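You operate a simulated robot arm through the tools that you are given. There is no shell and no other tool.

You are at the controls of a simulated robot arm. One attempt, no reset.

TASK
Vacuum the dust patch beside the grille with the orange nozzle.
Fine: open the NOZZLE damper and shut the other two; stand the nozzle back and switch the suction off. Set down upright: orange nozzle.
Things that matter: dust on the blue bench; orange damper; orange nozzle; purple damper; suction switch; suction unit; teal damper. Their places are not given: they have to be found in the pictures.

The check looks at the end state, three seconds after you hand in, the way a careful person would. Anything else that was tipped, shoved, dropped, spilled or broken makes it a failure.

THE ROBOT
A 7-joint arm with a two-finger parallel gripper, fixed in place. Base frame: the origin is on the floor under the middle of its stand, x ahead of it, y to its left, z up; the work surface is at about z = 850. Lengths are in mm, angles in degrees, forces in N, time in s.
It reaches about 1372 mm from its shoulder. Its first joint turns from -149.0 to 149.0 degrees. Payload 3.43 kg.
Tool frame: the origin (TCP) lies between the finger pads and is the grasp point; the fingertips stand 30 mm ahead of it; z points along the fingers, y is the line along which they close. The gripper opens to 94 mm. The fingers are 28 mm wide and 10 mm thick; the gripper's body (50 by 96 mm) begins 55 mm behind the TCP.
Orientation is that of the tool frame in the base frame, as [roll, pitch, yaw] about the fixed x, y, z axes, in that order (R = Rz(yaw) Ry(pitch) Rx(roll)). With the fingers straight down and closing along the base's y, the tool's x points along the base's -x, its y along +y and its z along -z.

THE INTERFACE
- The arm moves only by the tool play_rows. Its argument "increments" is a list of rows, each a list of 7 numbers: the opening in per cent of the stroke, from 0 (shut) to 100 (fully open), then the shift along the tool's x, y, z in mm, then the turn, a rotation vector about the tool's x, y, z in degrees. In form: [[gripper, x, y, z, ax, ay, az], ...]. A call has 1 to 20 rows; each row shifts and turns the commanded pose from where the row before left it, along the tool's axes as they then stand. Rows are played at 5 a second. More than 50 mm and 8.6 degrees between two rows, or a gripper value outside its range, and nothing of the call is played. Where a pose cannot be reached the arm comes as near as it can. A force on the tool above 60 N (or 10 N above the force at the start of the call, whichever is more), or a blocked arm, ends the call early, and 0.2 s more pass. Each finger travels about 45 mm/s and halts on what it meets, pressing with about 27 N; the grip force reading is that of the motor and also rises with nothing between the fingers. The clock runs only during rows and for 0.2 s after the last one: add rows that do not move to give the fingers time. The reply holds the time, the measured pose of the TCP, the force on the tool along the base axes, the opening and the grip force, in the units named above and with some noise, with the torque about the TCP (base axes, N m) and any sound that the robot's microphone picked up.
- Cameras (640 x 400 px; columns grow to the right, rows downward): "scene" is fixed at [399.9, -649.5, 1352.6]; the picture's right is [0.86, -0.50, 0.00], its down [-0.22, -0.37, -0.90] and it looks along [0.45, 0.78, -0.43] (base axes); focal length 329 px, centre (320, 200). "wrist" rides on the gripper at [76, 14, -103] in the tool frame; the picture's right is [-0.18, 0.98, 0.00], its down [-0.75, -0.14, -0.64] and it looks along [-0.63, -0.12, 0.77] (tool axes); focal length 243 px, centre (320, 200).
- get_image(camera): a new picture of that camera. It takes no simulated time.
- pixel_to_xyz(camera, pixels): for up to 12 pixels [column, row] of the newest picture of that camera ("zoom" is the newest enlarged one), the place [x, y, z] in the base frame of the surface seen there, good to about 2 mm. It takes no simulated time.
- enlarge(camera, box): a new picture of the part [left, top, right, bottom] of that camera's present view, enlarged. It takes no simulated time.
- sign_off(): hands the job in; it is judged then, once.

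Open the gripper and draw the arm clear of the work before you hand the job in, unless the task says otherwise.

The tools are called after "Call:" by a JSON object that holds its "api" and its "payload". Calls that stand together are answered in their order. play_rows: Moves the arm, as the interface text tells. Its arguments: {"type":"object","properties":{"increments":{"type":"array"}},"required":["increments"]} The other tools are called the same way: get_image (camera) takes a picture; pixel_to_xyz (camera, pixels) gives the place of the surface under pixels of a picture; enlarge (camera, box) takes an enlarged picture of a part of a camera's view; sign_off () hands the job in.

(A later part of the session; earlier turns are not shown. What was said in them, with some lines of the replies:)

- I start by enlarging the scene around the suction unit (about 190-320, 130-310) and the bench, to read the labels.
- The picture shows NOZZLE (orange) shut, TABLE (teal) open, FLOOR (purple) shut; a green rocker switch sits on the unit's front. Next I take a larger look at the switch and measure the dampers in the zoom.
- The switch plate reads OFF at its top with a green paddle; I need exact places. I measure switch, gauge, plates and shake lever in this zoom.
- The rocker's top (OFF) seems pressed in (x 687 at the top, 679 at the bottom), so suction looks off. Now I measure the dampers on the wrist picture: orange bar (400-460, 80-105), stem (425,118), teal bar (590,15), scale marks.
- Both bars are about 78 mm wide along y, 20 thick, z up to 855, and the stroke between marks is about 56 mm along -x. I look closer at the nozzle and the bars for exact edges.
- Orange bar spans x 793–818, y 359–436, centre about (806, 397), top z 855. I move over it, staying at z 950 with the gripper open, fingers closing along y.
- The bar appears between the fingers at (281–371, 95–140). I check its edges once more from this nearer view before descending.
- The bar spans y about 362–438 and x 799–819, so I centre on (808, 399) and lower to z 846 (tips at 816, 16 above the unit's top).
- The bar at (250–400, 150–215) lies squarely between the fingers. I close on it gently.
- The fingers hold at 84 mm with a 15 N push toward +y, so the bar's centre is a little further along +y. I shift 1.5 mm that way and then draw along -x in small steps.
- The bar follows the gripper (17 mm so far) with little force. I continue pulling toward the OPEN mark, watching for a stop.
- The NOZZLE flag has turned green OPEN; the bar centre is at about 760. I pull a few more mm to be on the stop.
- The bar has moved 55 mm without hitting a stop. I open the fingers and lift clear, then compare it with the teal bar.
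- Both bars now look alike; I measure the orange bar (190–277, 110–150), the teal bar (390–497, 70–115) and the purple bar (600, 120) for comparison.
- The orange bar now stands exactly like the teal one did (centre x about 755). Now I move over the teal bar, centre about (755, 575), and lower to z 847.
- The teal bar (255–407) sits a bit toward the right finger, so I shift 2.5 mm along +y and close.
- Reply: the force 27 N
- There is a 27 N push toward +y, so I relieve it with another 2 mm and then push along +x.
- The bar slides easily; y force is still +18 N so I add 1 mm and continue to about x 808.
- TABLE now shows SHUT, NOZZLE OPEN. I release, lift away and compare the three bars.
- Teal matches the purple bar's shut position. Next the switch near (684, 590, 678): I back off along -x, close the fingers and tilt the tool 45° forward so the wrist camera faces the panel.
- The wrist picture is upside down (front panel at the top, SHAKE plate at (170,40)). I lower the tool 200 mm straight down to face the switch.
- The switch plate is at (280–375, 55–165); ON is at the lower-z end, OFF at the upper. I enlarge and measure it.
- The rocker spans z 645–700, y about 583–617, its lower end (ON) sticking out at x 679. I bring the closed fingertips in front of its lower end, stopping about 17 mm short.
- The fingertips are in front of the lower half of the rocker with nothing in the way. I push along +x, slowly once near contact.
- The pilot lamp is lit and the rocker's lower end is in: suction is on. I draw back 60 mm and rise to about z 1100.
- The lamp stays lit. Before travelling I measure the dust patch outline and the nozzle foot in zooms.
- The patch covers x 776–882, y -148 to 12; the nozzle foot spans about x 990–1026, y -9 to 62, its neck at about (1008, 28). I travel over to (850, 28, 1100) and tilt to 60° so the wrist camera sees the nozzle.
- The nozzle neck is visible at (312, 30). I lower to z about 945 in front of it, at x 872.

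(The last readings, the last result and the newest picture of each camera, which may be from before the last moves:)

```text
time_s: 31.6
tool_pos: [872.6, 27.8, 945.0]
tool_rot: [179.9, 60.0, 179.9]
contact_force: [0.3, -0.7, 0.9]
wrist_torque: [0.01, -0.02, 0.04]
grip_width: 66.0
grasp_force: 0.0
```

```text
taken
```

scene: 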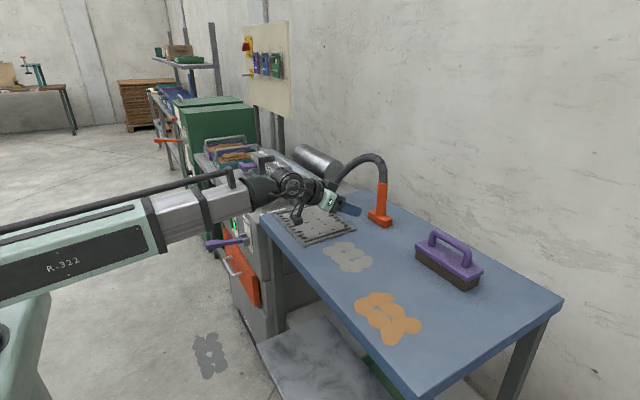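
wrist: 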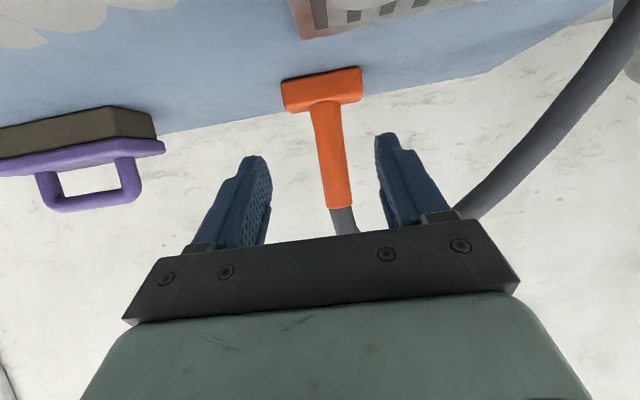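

The nozzle stands right between the fingers. I measure its neck (318–350, 110–205) and foot (283–362, 68–112) from here.

Call:
{"api": "pixel_to_xyz", "payload": {"camera": "wrist", "pixels": [[316, 130], [330, 130], [341, 130], [322, 170], [335, 170], [346, 170], [340, 200], [286, 100], [360, 92], [284, 85], [360, 70], [345, 220]]}}

Call:
{"api": "enlarge", "payload": {"camera": "wrist", "box": [260, 50, 400, 240]}}

```text
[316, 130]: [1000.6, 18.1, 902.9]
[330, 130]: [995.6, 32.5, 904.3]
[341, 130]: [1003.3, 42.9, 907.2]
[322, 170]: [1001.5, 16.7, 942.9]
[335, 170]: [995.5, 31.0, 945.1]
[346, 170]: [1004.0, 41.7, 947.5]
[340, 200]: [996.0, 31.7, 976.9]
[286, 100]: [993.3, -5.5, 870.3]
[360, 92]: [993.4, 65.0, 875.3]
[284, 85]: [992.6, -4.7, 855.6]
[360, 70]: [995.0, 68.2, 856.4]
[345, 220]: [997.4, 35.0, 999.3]
```

```text
2.11 times, centred on (330, 145) of wrist
```

zoom: 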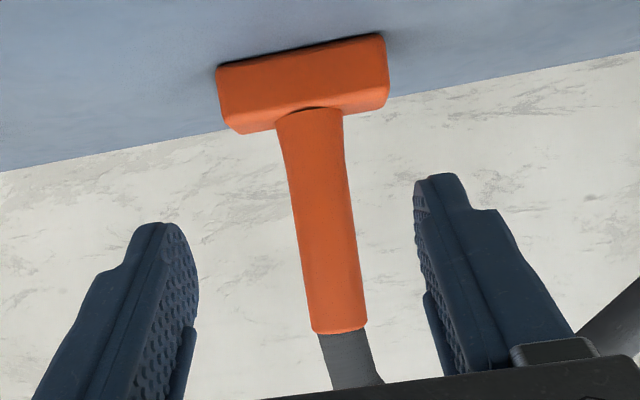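

The neck is centred at about (1009, 30), radius 14; the foot spans y -6 to 68. I advance along +x at z 942 until the neck is at the TCP.

Call:
{"api": "play_rows", "payload": {"increments": [[70, -13.1, 0.8, 23.9, 0, 0, 0], [70, -13.1, 0.8, 23.9, 0, 0, 0], [70, -13.1, 0.8, 23.9, 0, 0, 0], [70, -13.1, 0, 23.9, 0, 0, 0], [70, -6.6, 0, 12, 0, 0, 0], [70, -6.6, 0, 12, 0, 0, 0], [70, 0, 0, 0, 0, 0, 0]]}}

Call:
{"api": "get_image", "payload": {"camera": "wrist"}}

Call:
{"api": "enlarge", "payload": {"camera": "scene", "box": [310, 130, 430, 240]}}

```text
time_s: 33.2
tool_pos: [1008.1, 30.5, 941.5]
tool_rot: [180.0, 60.0, -180.0]
contact_force: [0.1, -0.1, -0.1]
wrist_torque: [-0.01, 0.0, -0.02]
grip_width: 65.8
grasp_force: 0.0
```

```text
taken
```

wrist: 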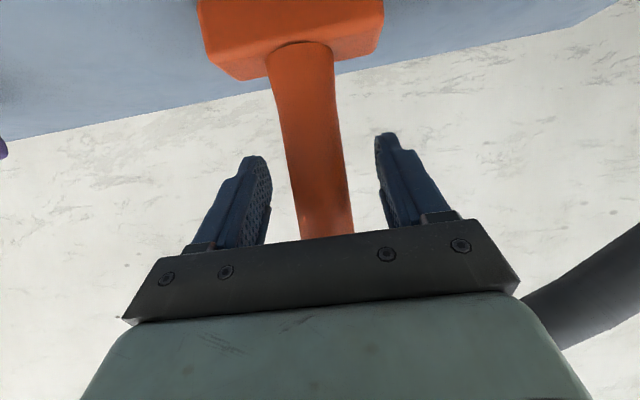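

```text
3.64 times, centred on (370, 185) of scene
```

zoom: 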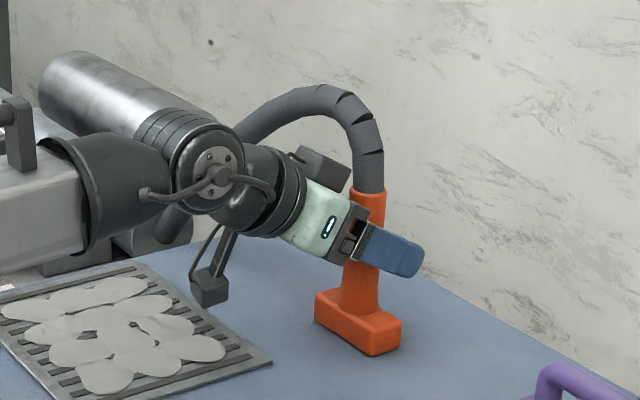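

The neck lies between the pads with no contact. I close the fingers on it.

Call:
{"api": "play_rows", "payload": {"increments": [[50, 0, 0, 0, 0, 0, 0], [35, 0, 0, 0, 0, 0, 0], [20, 0, 0, 0, 0, 0, 0], [10, 0, 0, 0, 0, 0, 0], [10, 0, 0, 0, 0, 0, 0]]}}

Call:
{"api": "get_image", "payload": {"camera": "wrist"}}

```text
time_s: 34.4
tool_pos: [1009.8, 30.9, 941.7]
tool_rot: [180.0, 60.0, 180.0]
contact_force: [0.0, -0.3, -0.5]
wrist_torque: [0.06, -0.01, 0.02]
grip_width: 33.0
grasp_force: 26.8
```

```text
taken
```

wrist: 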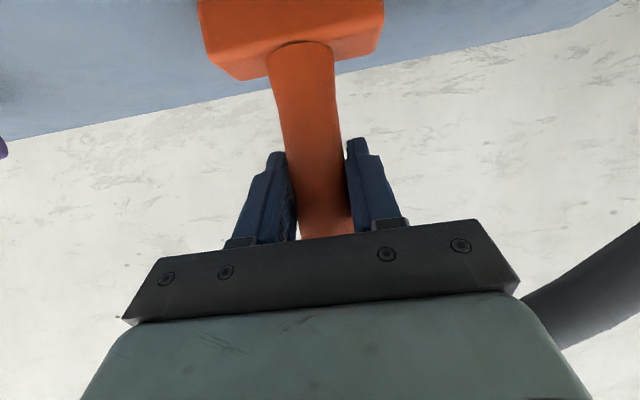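

The grip holds at 33 mm. I lift 16 mm straight up and check weight and tilt.

Call:
{"api": "play_rows", "payload": {"increments": [[10, -6.9, 0, -4, 0, 0, 0], [10, -6.9, 0, -4, 0, 0, 0], [10, 0, 0, 0, 0, 0, 0]]}}

Call:
{"api": "get_image", "payload": {"camera": "wrist"}}

Call:
{"api": "enlarge", "payload": {"camera": "scene", "box": [310, 130, 430, 240]}}

```text
time_s: 35.2
tool_pos: [1008.7, 29.7, 957.2]
tool_rot: [180.0, 59.9, 180.0]
contact_force: [-0.3, -0.8, -1.5]
wrist_torque: [-0.05, -0.06, -0.01]
grip_width: 33.5
grasp_force: 27.2
```

```text
taken
```

wrist: 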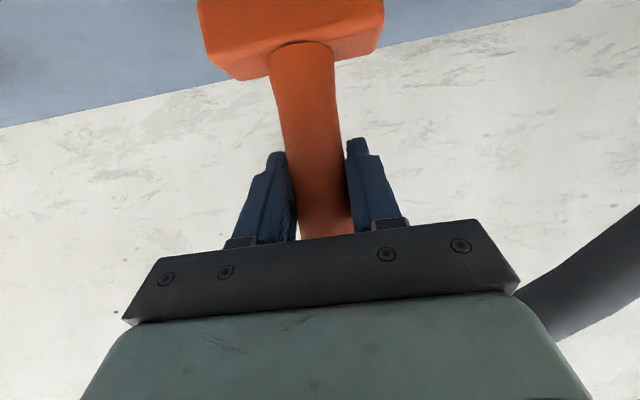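

```text
3.64 times, centred on (370, 185) of scene
```

zoom: 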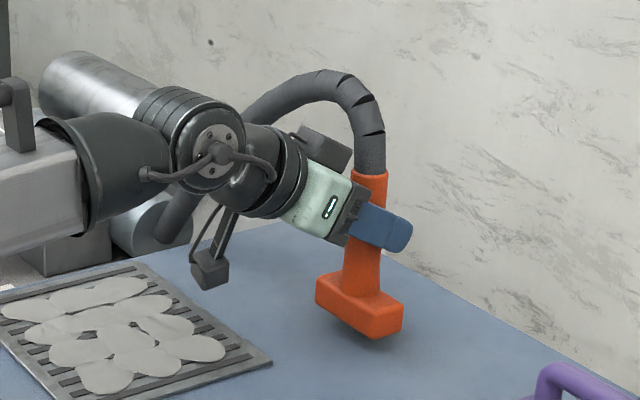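

The nozzle hangs straight and the hose follows with under 2 N. At rest the TCP was at z 941.7, so that is the reference. I carry it to (905, -30) at this height, just beyond the patch's far edge.

Call:
{"api": "play_rows", "payload": {"increments": [[10, 13, -15, -22.5, 0, 0, 0], [10, 13, -15, -22.5, 0, 0, 0], [10, 13, -15, -22.5, 0, 0, 0], [10, 13, -15, -22.5, 0, 0, 0], [10, 0, 0, 0, 0, 0, 0]]}}

Call:
{"api": "get_image", "payload": {"camera": "scene"}}

Call:
{"api": "get_image", "payload": {"camera": "wrist"}}

```text
time_s: 36.4
tool_pos: [903.7, -29.7, 957.7]
tool_rot: [179.9, 60.0, 180.0]
contact_force: [0.5, -1.4, -1.0]
wrist_torque: [-0.01, 0.0, -0.02]
grip_width: 33.4
grasp_force: 27.0
```

```text
taken
```

scene: 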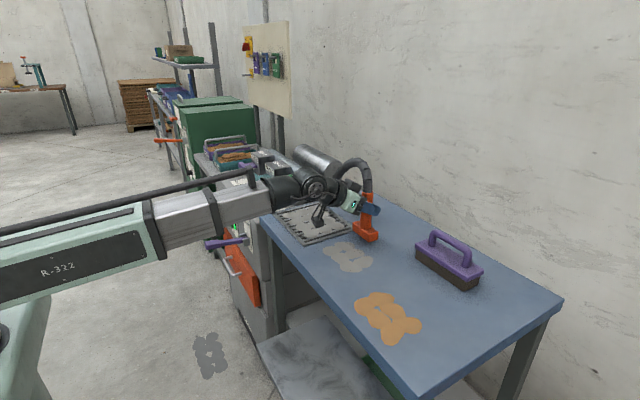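

```text
taken
```

wrist: 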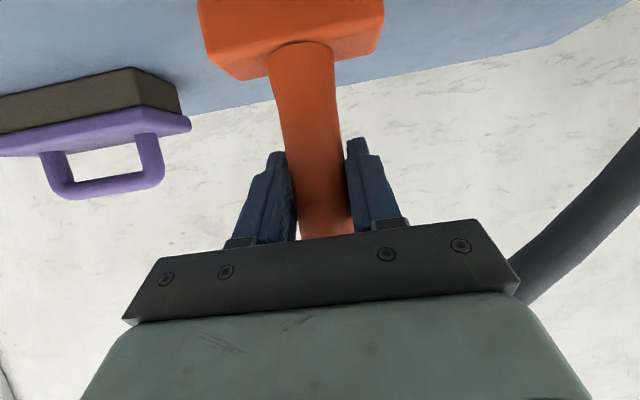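

Nothing else has moved. I lower to z 944 (foot about 2 mm above the bench) and sweep along -x at y -30.

Call:
{"api": "play_rows", "payload": {"increments": [[10, 5.9, 0, 3.4, 0, 0, 0], [10, 5.6, 0, 3.3, 0, 0, 0], [10, 6.5, 0, -11.26, 0, 0, 0], [10, 6.5, 0, -11.26, 0, 0, 0], [10, 6.5, 0, -11.26, 0, 0, 0], [10, 6.5, 0, -11.26, 0, 0, 0], [10, 0, 0, 0, 0, 0, 0]]}}

Call:
{"api": "get_image", "payload": {"camera": "scene"}}

Call:
{"api": "get_image", "payload": {"camera": "wrist"}}

```text
time_s: 38.0
tool_pos: [853.9, -29.9, 943.1]
tool_rot: [180.0, 60.0, 180.0]
contact_force: [1.2, -0.3, -1.8]
wrist_torque: [0.04, 0.0, 0.01]
grip_width: 33.2
grasp_force: 27.7
```

```text
taken
```

scene: 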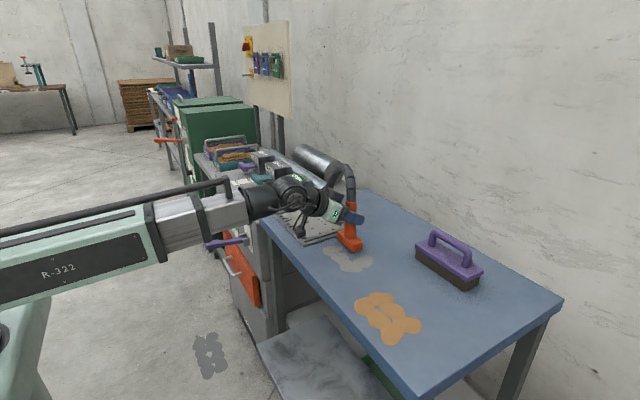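

```text
taken
```

wrist: 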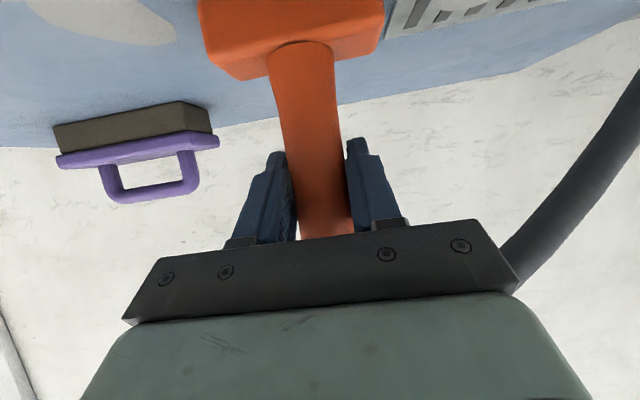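

The foot is over the patch's far end; readings are calm. I continue the sweep to x about 776.

Call:
{"api": "play_rows", "payload": {"increments": [[10, 5, 0, -8.66, 0, 0, 0], [10, 5, 0, -8.66, 0, 0, 0], [10, 5, 0, -8.66, 0, 0, 0], [10, 5, 0, -8.66, 0, 0, 0], [10, 5, 0, -8.66, 0, 0, 0], [10, 5, 0, -8.66, 0, 0, 0], [10, 5, 0, -8.66, 0, 0, 0], [10, 5, 0, -8.66, 0, 0, 0], [10, 0, 0, 0, 0, 0, 0]]}}

Call:
{"api": "get_image", "payload": {"camera": "scene"}}

Call:
{"api": "enlarge", "payload": {"camera": "scene", "box": [260, 180, 420, 300]}}

```text
time_s: 40.0
tool_pos: [771.8, -29.9, 944.9]
tool_rot: [-179.9, 60.0, -180.0]
contact_force: [-0.2, 0.1, -1.0]
wrist_torque: [-0.04, -0.02, 0.02]
grip_width: 33.3
grasp_force: 27.5
```

```text
taken
```

scene: 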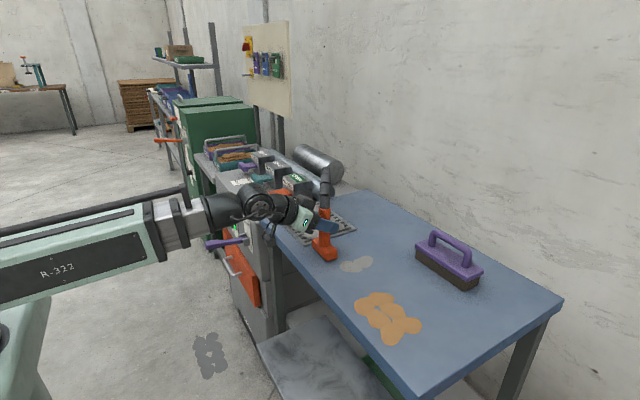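

```text
3.33 times, centred on (340, 240) of scene
```

zoom: 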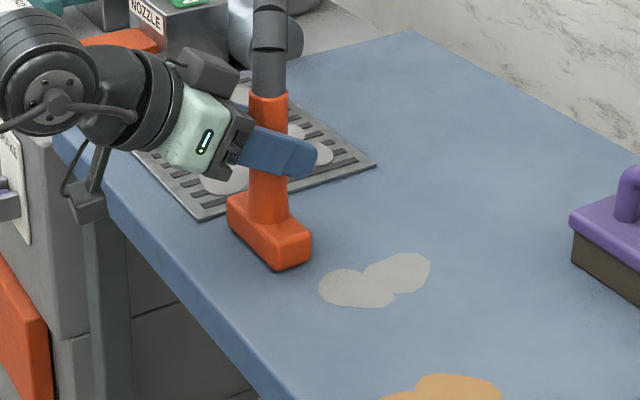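

Four of the six blobs are gone already; the remaining two lie around (802, -123) and (846, -119). I shift to y -118 and sweep back along +x.

Call:
{"api": "play_rows", "payload": {"increments": [[10, 0, -15, 0, 0, 0, 0], [10, 0, -15, 0, 0, 0, 0], [10, 0, -15, 0, 0, 0, 0], [10, 0, -15, 0, 0, 0, 0], [10, 0, -15, 0, 0, 0, 0], [10, 0, -13, 0, 0, 0, 0], [10, -5, 0, 8.66, 0, 0, 0], [10, -5, 0, 8.66, 0, 0, 0], [10, -5, 0, 8.66, 0, 0, 0], [10, -5, 0, 8.66, 0, 0, 0], [10, -5, 0, 8.66, 0, 0, 0], [10, -5, 0, 8.66, 0, 0, 0], [10, -5, 0, 8.66, 0, 0, 0], [10, -5, 0, 8.66, 0, 0, 0], [10, -5, 0, 8.66, 0, 0, 0], [10, -5, 0, 8.66, 0, 0, 0], [10, -5, 0, 8.66, 0, 0, 0], [10, 0, 0, 0, 0, 0, 0]]}}

Call:
{"api": "get_image", "payload": {"camera": "scene"}}

Call:
{"api": "enlarge", "payload": {"camera": "scene", "box": [260, 180, 420, 300]}}

```text
time_s: 43.8
tool_pos: [882.2, -118.2, 944.7]
tool_rot: [180.0, 60.0, -180.0]
contact_force: [0.0, 0.2, -1.1]
wrist_torque: [-0.01, 0.01, -0.01]
grip_width: 33.1
grasp_force: 27.1
```

```text
taken
```

scene: 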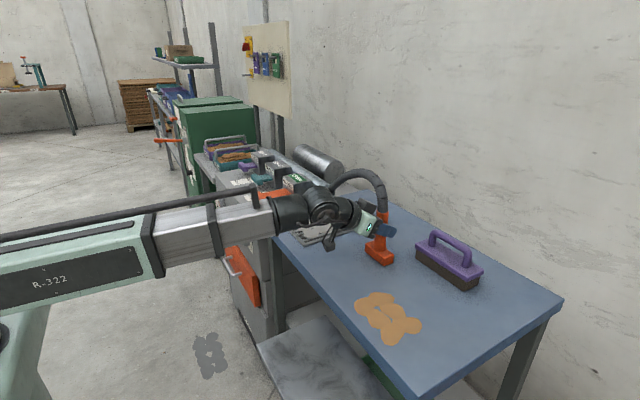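

```text
3.33 times, centred on (340, 240) of scene
```

zoom: 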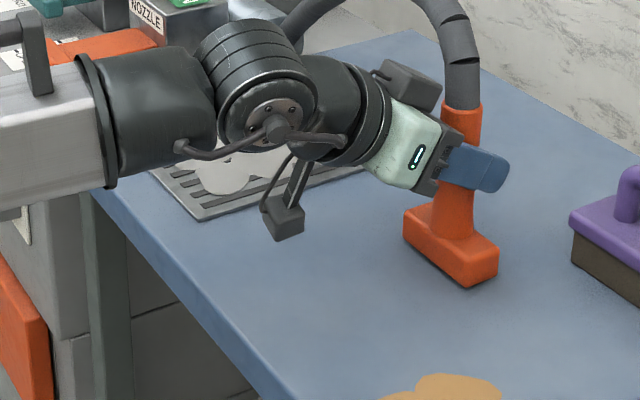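

The patch looks gone. I lift 15 mm and carry the nozzle back over its old spot (1009, 30).

Call:
{"api": "play_rows", "payload": {"increments": [[10, -6.5, 0, -3.75, 0, 0, 0], [10, -6.5, 0, -3.75, 0, 0, 0], [10, -10.6, 24.8, 18.35, 0, 0, 0], [10, -10.6, 24.8, 18.35, 0, 0, 0], [10, -10.6, 24.8, 18.35, 0, 0, 0], [10, -10.6, 24.8, 18.35, 0, 0, 0], [10, -10.6, 24.8, 18.35, 0, 0, 0], [10, -10.6, 24.8, 18.35, 0, 0, 0], [10, 0, 0, 0, 0, 0, 0]]}}

Call:
{"api": "get_image", "payload": {"camera": "scene"}}

Call:
{"api": "enlarge", "payload": {"camera": "scene", "box": [260, 180, 420, 300]}}

Call:
{"api": "get_image", "payload": {"camera": "wrist"}}

```text
time_s: 45.8
tool_pos: [1010.0, 31.6, 959.4]
tool_rot: [180.0, 60.0, 179.9]
contact_force: [0.7, -0.7, -0.8]
wrist_torque: [-0.02, 0.01, 0.01]
grip_width: 33.3
grasp_force: 27.3
```

```text
taken
```

scene: 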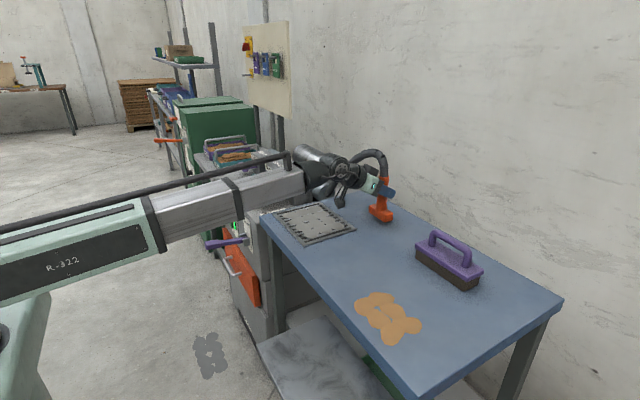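

```text
3.33 times, centred on (340, 240) of scene
```

zoom: 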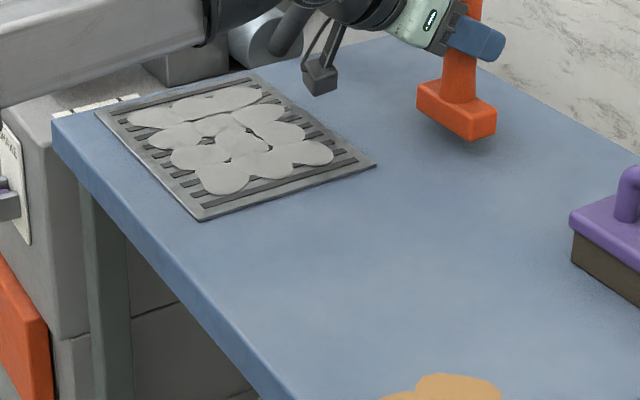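

```text
taken
```

wrist: 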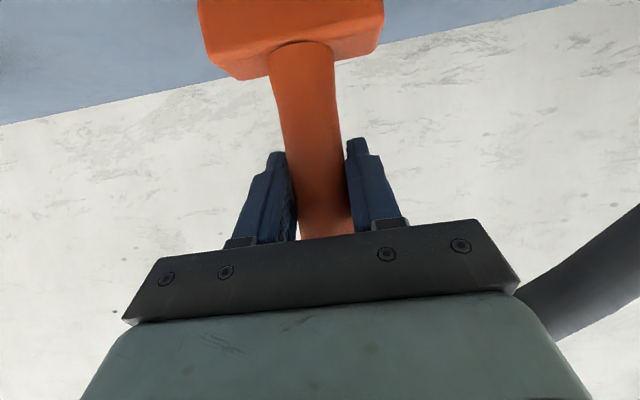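

The bench patch is gone and the grille dust is untouched. I lower the nozzle gently, in small steps near the bench.

Call:
{"api": "play_rows", "payload": {"increments": [[10, 5.2, 0, 3, 0, 0, 0], [10, 5.2, 0, 3, 0, 0, 0], [10, 1.3, 0, 0.75, 0, 0, 0], [10, 0.87, 0, 0.5, 0, 0, 0], [10, 0.87, 0, 0.5, 0, 0, 0], [10, 0.87, 0, 0.5, 0, 0, 0], [10, 0, 0, 0, 0, 0, 0]]}}

```text
time_s: 47.4
tool_pos: [1009.9, 30.8, 942.8]
tool_rot: [180.0, 60.0, -179.9]
contact_force: [-0.1, -0.6, -1.2]
wrist_torque: [-0.01, -0.04, 0.0]
grip_width: 33.4
grasp_force: 27.1
```

Call:
{"api": "play_rows", "payload": {"increments": [[10, 0.6, 0, 0.35, 0, 0, 0], [10, 0.6, 0, 0.35, 0, 0, 0], [10, 0, 0, 0, 0, 0, 0]]}}

Call:
{"api": "enlarge", "payload": {"camera": "scene", "box": [340, 160, 430, 240]}}

```text
time_s: 48.2
tool_pos: [1009.3, 30.5, 942.2]
tool_rot: [-180.0, 60.0, 180.0]
contact_force: [1.6, -0.5, 5.1]
wrist_torque: [0.01, -0.06, 0.01]
grip_width: 33.2
grasp_force: 26.6
```

```text
5.00 times, centred on (385, 200) of scene
```

zoom: 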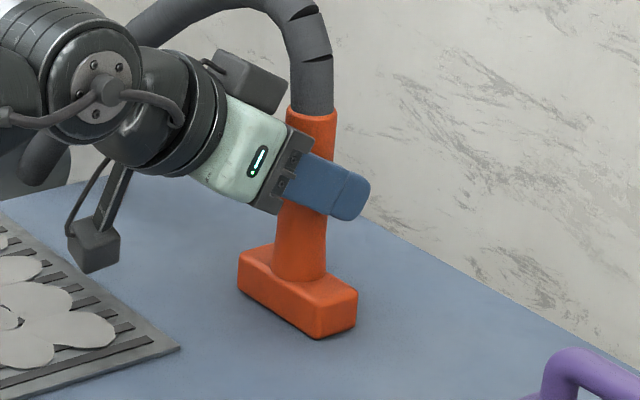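

A 5 N upward push shows the foot is standing on the bench. I open the fingers slowly.

Call:
{"api": "play_rows", "payload": {"increments": [[33, 0, 0, 0, 0, 0, 0], [40, 0, 0, 0, 0, 0, 0], [50, 0, 0, 0, 0, 0, 0], [60, 0, 0, 0, 0, 0, 0], [70, 0, 0, 0, 0, 0, 0], [70, 0, 0, 0, 0, 0, 0]]}}

Call:
{"api": "get_image", "payload": {"camera": "wrist"}}

Call:
{"api": "enlarge", "payload": {"camera": "scene", "box": [340, 160, 430, 240]}}

```text
time_s: 49.6
tool_pos: [1009.3, 30.5, 941.7]
tool_rot: [180.0, 60.0, 179.9]
contact_force: [-0.6, -0.3, 0.0]
wrist_torque: [0.0, 0.0, 0.0]
grip_width: 65.6
grasp_force: 0.0
```

```text
taken
```

wrist: 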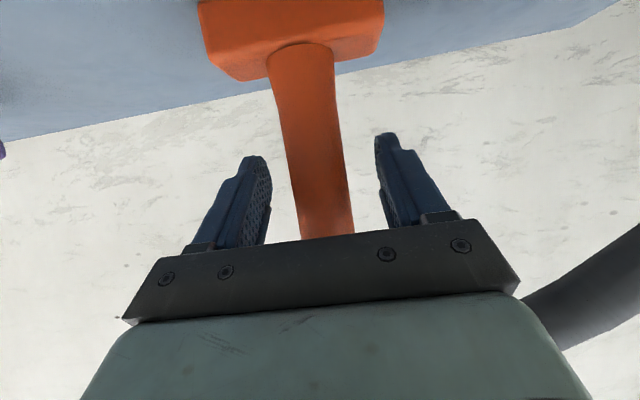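

```text
5.00 times, centred on (385, 200) of scene
```

zoom: 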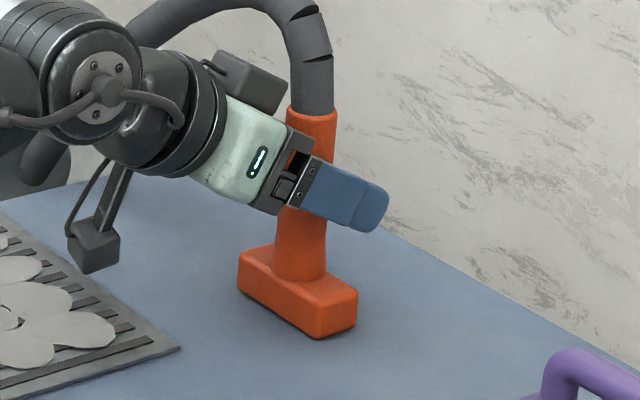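

The nozzle stands free and upright. I draw straight back along -x and then rise.

Call:
{"api": "play_rows", "payload": {"increments": [[70, 10, 0, -17.3, 0, 0, 0], [70, 15, 0, -26, 0, 0, 0], [70, 17.5, 0, -30.3, 0, 0, 0], [70, 17.5, 0, -30.3, 0, 0, 0], [70, 17.5, 0, -30.3, 0, 0, 0], [70, -34.6, 0, -20, 0, 0, 0], [70, -34.6, 0, -20, 0, 0, 0], [70, -34.6, 0, -20, 0, 0, 0], [70, -34.6, 0, -20, 0, 0, 0], [70, 0, 0, 0, 0, 0, 0]]}}

Call:
{"api": "get_image", "payload": {"camera": "scene"}}

```text
time_s: 51.8
tool_pos: [854.9, 30.5, 1101.4]
tool_rot: [-179.9, 59.9, -179.9]
contact_force: [-0.1, -0.5, -0.1]
wrist_torque: [-0.02, 0.03, 0.01]
grip_width: 66.0
grasp_force: 0.0
```

```text
taken
```

scene: 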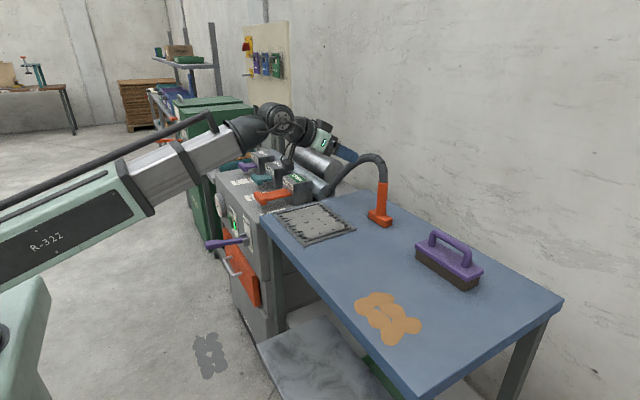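

The bench is clean and the nozzle stands at (380, 205) as before. Now I return to in front of the switch: tilt back to 45°, travel to (591, 600, 1100) with the fingers closed.

Call:
{"api": "play_rows", "payload": {"increments": [[50, 0, 0, 0, 0, 7.5, 0], [30, 0, 0, 0, 0, 7.5, 0], [10, 13.3, 40.65, -13.3, 0, 0, 0], [0, 13.3, 40.65, -13.3, 0, 0, 0], [0, 13.3, 40.65, -13.3, 0, 0, 0], [0, 13.3, 40.65, -13.3, 0, 0, 0], [0, 13.3, 40.65, -13.3, 0, 0, 0], [0, 13.3, 40.65, -13.3, 0, 0, 0], [0, 13.3, 40.65, -13.3, 0, 0, 0], [0, 13.3, 40.65, -13.3, 0, 0, 0], [0, 13.3, 40.65, -13.3, 0, 0, 0], [0, 13.3, 40.65, -13.3, 0, 0, 0], [0, 13.3, 40.65, -13.3, 0, 0, 0], [0, 13.3, 40.65, -13.3, 0, 0, 0], [0, 13.3, 40.65, -13.3, 0, 0, 0], [0, 13.3, 40.65, -13.3, 0, 0, 0], [0, 0, 0, 0, 0, 0, 0]]}}

Call:
{"api": "get_image", "payload": {"camera": "scene"}}

```text
time_s: 55.4
tool_pos: [591.1, 599.6, 1100.6]
tool_rot: [-180.0, 44.9, 180.0]
contact_force: [-0.1, -0.5, 0.5]
wrist_torque: [0.01, -0.02, 0.01]
grip_width: 0.2
grasp_force: 26.9
```

```text
taken
```

scene: 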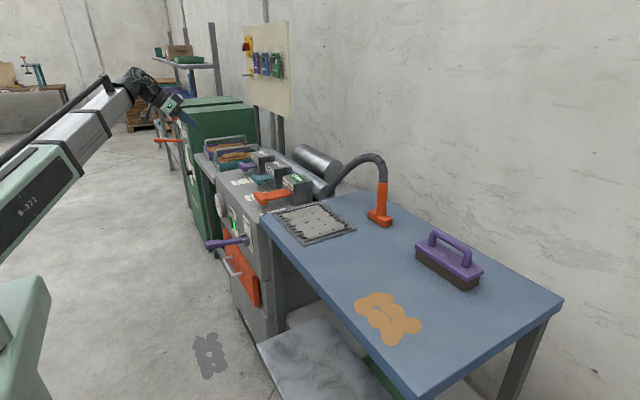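

I lower straight down to z about 740 at x 591 (clear of the panel) and look at the switch before pressing.

Call:
{"api": "play_rows", "payload": {"increments": [[0, 28.3, 0, 28.3, 0, 0, 0], [0, 28.3, 0, 28.3, 0, 0, 0], [0, 28.3, 0, 28.3, 0, 0, 0], [0, 28.3, 0, 28.3, 0, 0, 0], [0, 28.3, 0, 28.3, 0, 0, 0], [0, 28.3, 0, 28.3, 0, 0, 0], [0, 28.3, 0, 28.3, 0, 0, 0], [0, 28.3, 0, 28.3, 0, 0, 0], [0, 28.3, 0, 28.3, 0, 0, 0], [0, 0, 0, 0, 0, 0, 0]]}}

Call:
{"api": "get_image", "payload": {"camera": "wrist"}}

Call:
{"api": "enlarge", "payload": {"camera": "wrist", "box": [250, 60, 400, 220]}}

```text
time_s: 57.6
tool_pos: [590.6, 600.8, 740.4]
tool_rot: [-180.0, 45.1, 180.0]
contact_force: [-0.2, 0.8, -0.2]
wrist_torque: [0.03, -0.01, -0.03]
grip_width: 0.0
grasp_force: 27.4
```

```text
taken
```

wrist: 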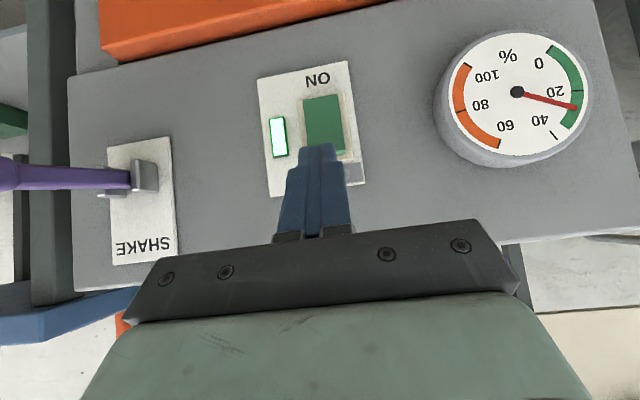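

```text
2.50 times, centred on (325, 140) of wrist
```

zoom: 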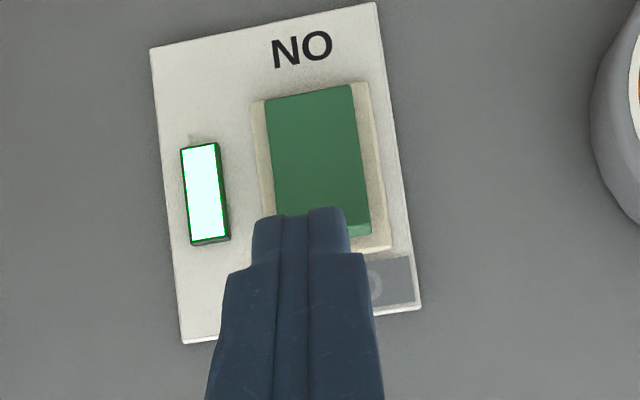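

The lamp is lit and the OFF label is masked: still on. I measure the rocker's upper end in this zoom.

Call:
{"api": "pixel_to_xyz", "payload": {"camera": "zoom", "pixels": [[310, 110], [315, 150], [318, 180], [320, 200], [358, 215], [360, 228], [355, 190], [395, 280]]}}

```text
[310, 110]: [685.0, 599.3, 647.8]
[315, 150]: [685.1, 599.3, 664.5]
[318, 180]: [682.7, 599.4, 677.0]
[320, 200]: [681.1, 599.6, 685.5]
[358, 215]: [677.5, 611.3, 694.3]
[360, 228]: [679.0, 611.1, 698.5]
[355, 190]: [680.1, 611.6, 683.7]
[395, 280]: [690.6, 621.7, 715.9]
```

The upper end now protrudes (x 677.5 at z 694). I move in front of it at TCP z 704 and then press along +x.

Call:
{"api": "play_rows", "payload": {"increments": [[0, -1, 0, 26.8, 0, 0, 0], [0, -1, 0, 26.8, 0, 0, 0], [0, 0, 0, 0, 0, 0, 0], [0, -7, 0, 7, 0, 0, 0], [0, -4.2, 0, 4.2, 0, 0, 0], [0, -2.1, 0, 2.1, 0, 0, 0], [0, -2.1, 0, 2.1, 0, 0, 0], [0, 0, 0, 0, 0, 0, 0]]}}

Call:
{"api": "get_image", "payload": {"camera": "wrist"}}

Call:
{"api": "enlarge", "payload": {"camera": "scene", "box": [205, 180, 275, 250]}}

```text
time_s: 59.4
tool_pos: [652.2, 599.8, 704.2]
tool_rot: [-180.0, 44.9, -180.0]
contact_force: [-4.1, 0.0, -0.8]
wrist_torque: [-0.03, 0.01, -0.02]
grip_width: 0.2
grasp_force: 26.8
```

```text
taken
```

wrist: 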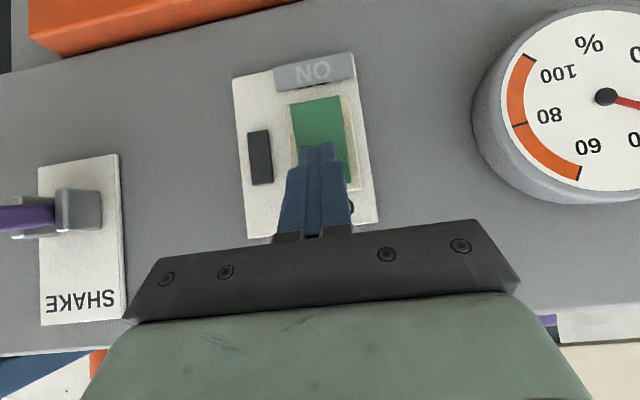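

```text
5.71 times, centred on (240, 215) of scene
```

zoom: 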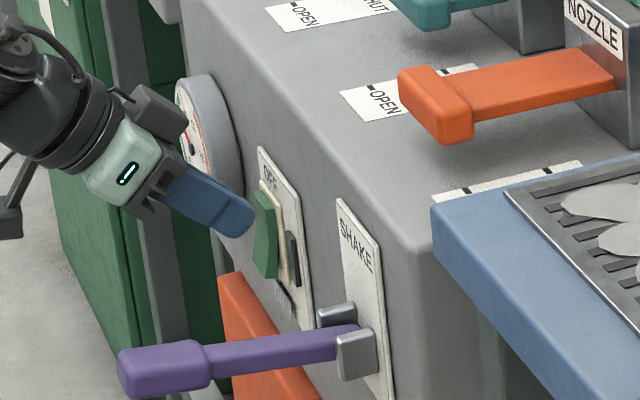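

The lamp at (260,157) is dark and ON is masked again: suction is off. I draw back, rise, and open the gripper well clear.

Call:
{"api": "play_rows", "payload": {"increments": [[0, 14, 0, -14, 0, 0, 0], [0, 28, 0, -28, 0, 0, 0], [0, -28.3, 0, -28.3, 0, 0, 0], [0, -28.3, 0, -28.3, 0, 0, 0], [0, -28.3, 0, -28.3, 0, 0, 0], [0, -28.3, 0, -28.3, 0, 0, 0], [0, -28.3, 0, -28.3, 0, 0, 0], [0, -28.3, 0, -28.3, 0, 0, 0], [0, -28.3, 0, -28.3, 0, 0, 0], [30, -28.3, 0, -28.3, 0, 0, 0], [60, -28.3, 0, -28.3, 0, 0, 0], [100, 0, 0, 0, 0, 0, 0], [100, 0, 0, 0, 0, 0, 0], [100, 0, 0, 0, 0, 0, 0], [100, 0, 0, 0, 0, 0, 0]]}}

Call:
{"api": "get_image", "payload": {"camera": "scene"}}

Call:
{"api": "enlarge", "payload": {"camera": "scene", "box": [200, 140, 320, 260]}}

Call:
{"api": "enlarge", "payload": {"camera": "scene", "box": [260, 140, 440, 300]}}

Call:
{"api": "pixel_to_xyz", "payload": {"camera": "scene", "pixels": [[376, 226], [369, 217], [384, 227], [382, 190], [383, 203], [390, 222]]}}

```text
time_s: 62.6
tool_pos: [593.2, 599.2, 1065.6]
tool_rot: [179.9, 45.1, 179.9]
contact_force: [-0.3, -0.4, -0.3]
wrist_torque: [0.0, 0.04, -0.01]
grip_width: 94.0
grasp_force: 0.0
```

```text
taken
```

scene: 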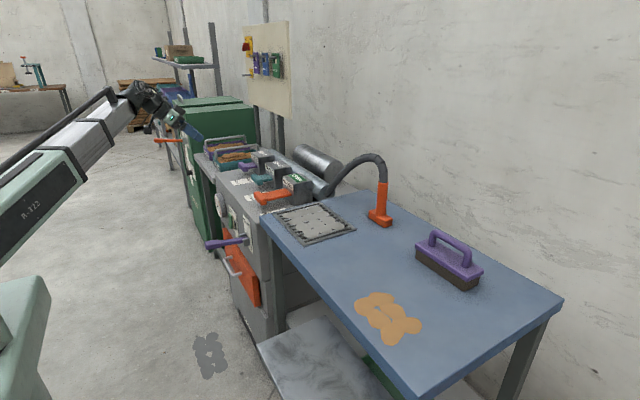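

```text
3.33 times, centred on (260, 200) of scene
```

zoom: 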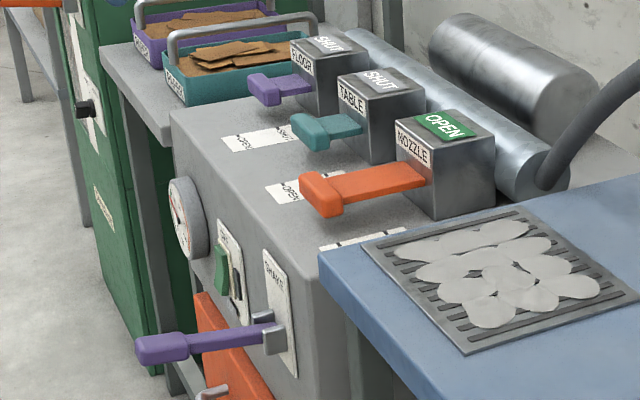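

```text
2.50 times, centred on (350, 220) of scene
```

zoom: 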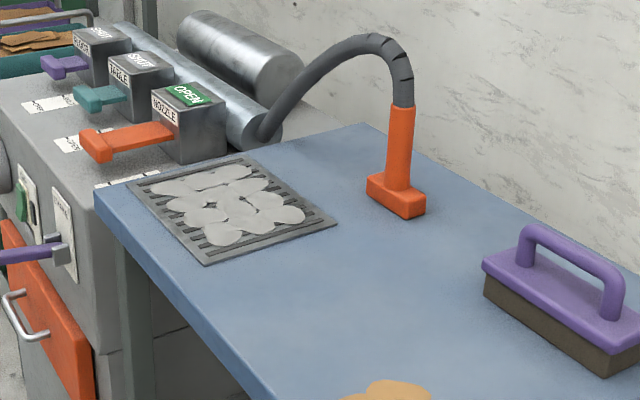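

```text
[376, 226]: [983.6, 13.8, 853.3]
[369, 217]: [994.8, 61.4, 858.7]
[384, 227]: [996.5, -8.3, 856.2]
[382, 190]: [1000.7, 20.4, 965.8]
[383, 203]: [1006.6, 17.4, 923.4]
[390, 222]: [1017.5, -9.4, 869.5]
```

The bench patch is gone and the nozzle stands within about 1–2 mm of its first place. NOZZLE shows OPEN, TABLE and FLOOR show SHUT, the lamp is dark, and the arm is clear with the gripper open. I hand the job in.

Call:
{"api": "sign_off", "payload": {}}

```text
The job is handed in.
```

I've handed the job in. The dust patch beside the grille is gone, and the final pictures match what you asked for:

- **Dust:** only the grey patch on the blue bench was vacuumed. The dust on the grille, the orange patch on the bench and the patch on the floor are untouched.
- **Dampers:** NOZZLE (orange) shows OPEN, and TABLE (teal) and FLOOR (purple) show SHUT. FLOOR was already shut, so I left it alone.
- **Nozzle:** it stands upright within about 2 mm of where it was.
- **Suction:** the switch is back at OFF and its lamp is dark.
- **Everything else:** nothing was tipped or shoved that I could see. The arm is clear with the gripper open.
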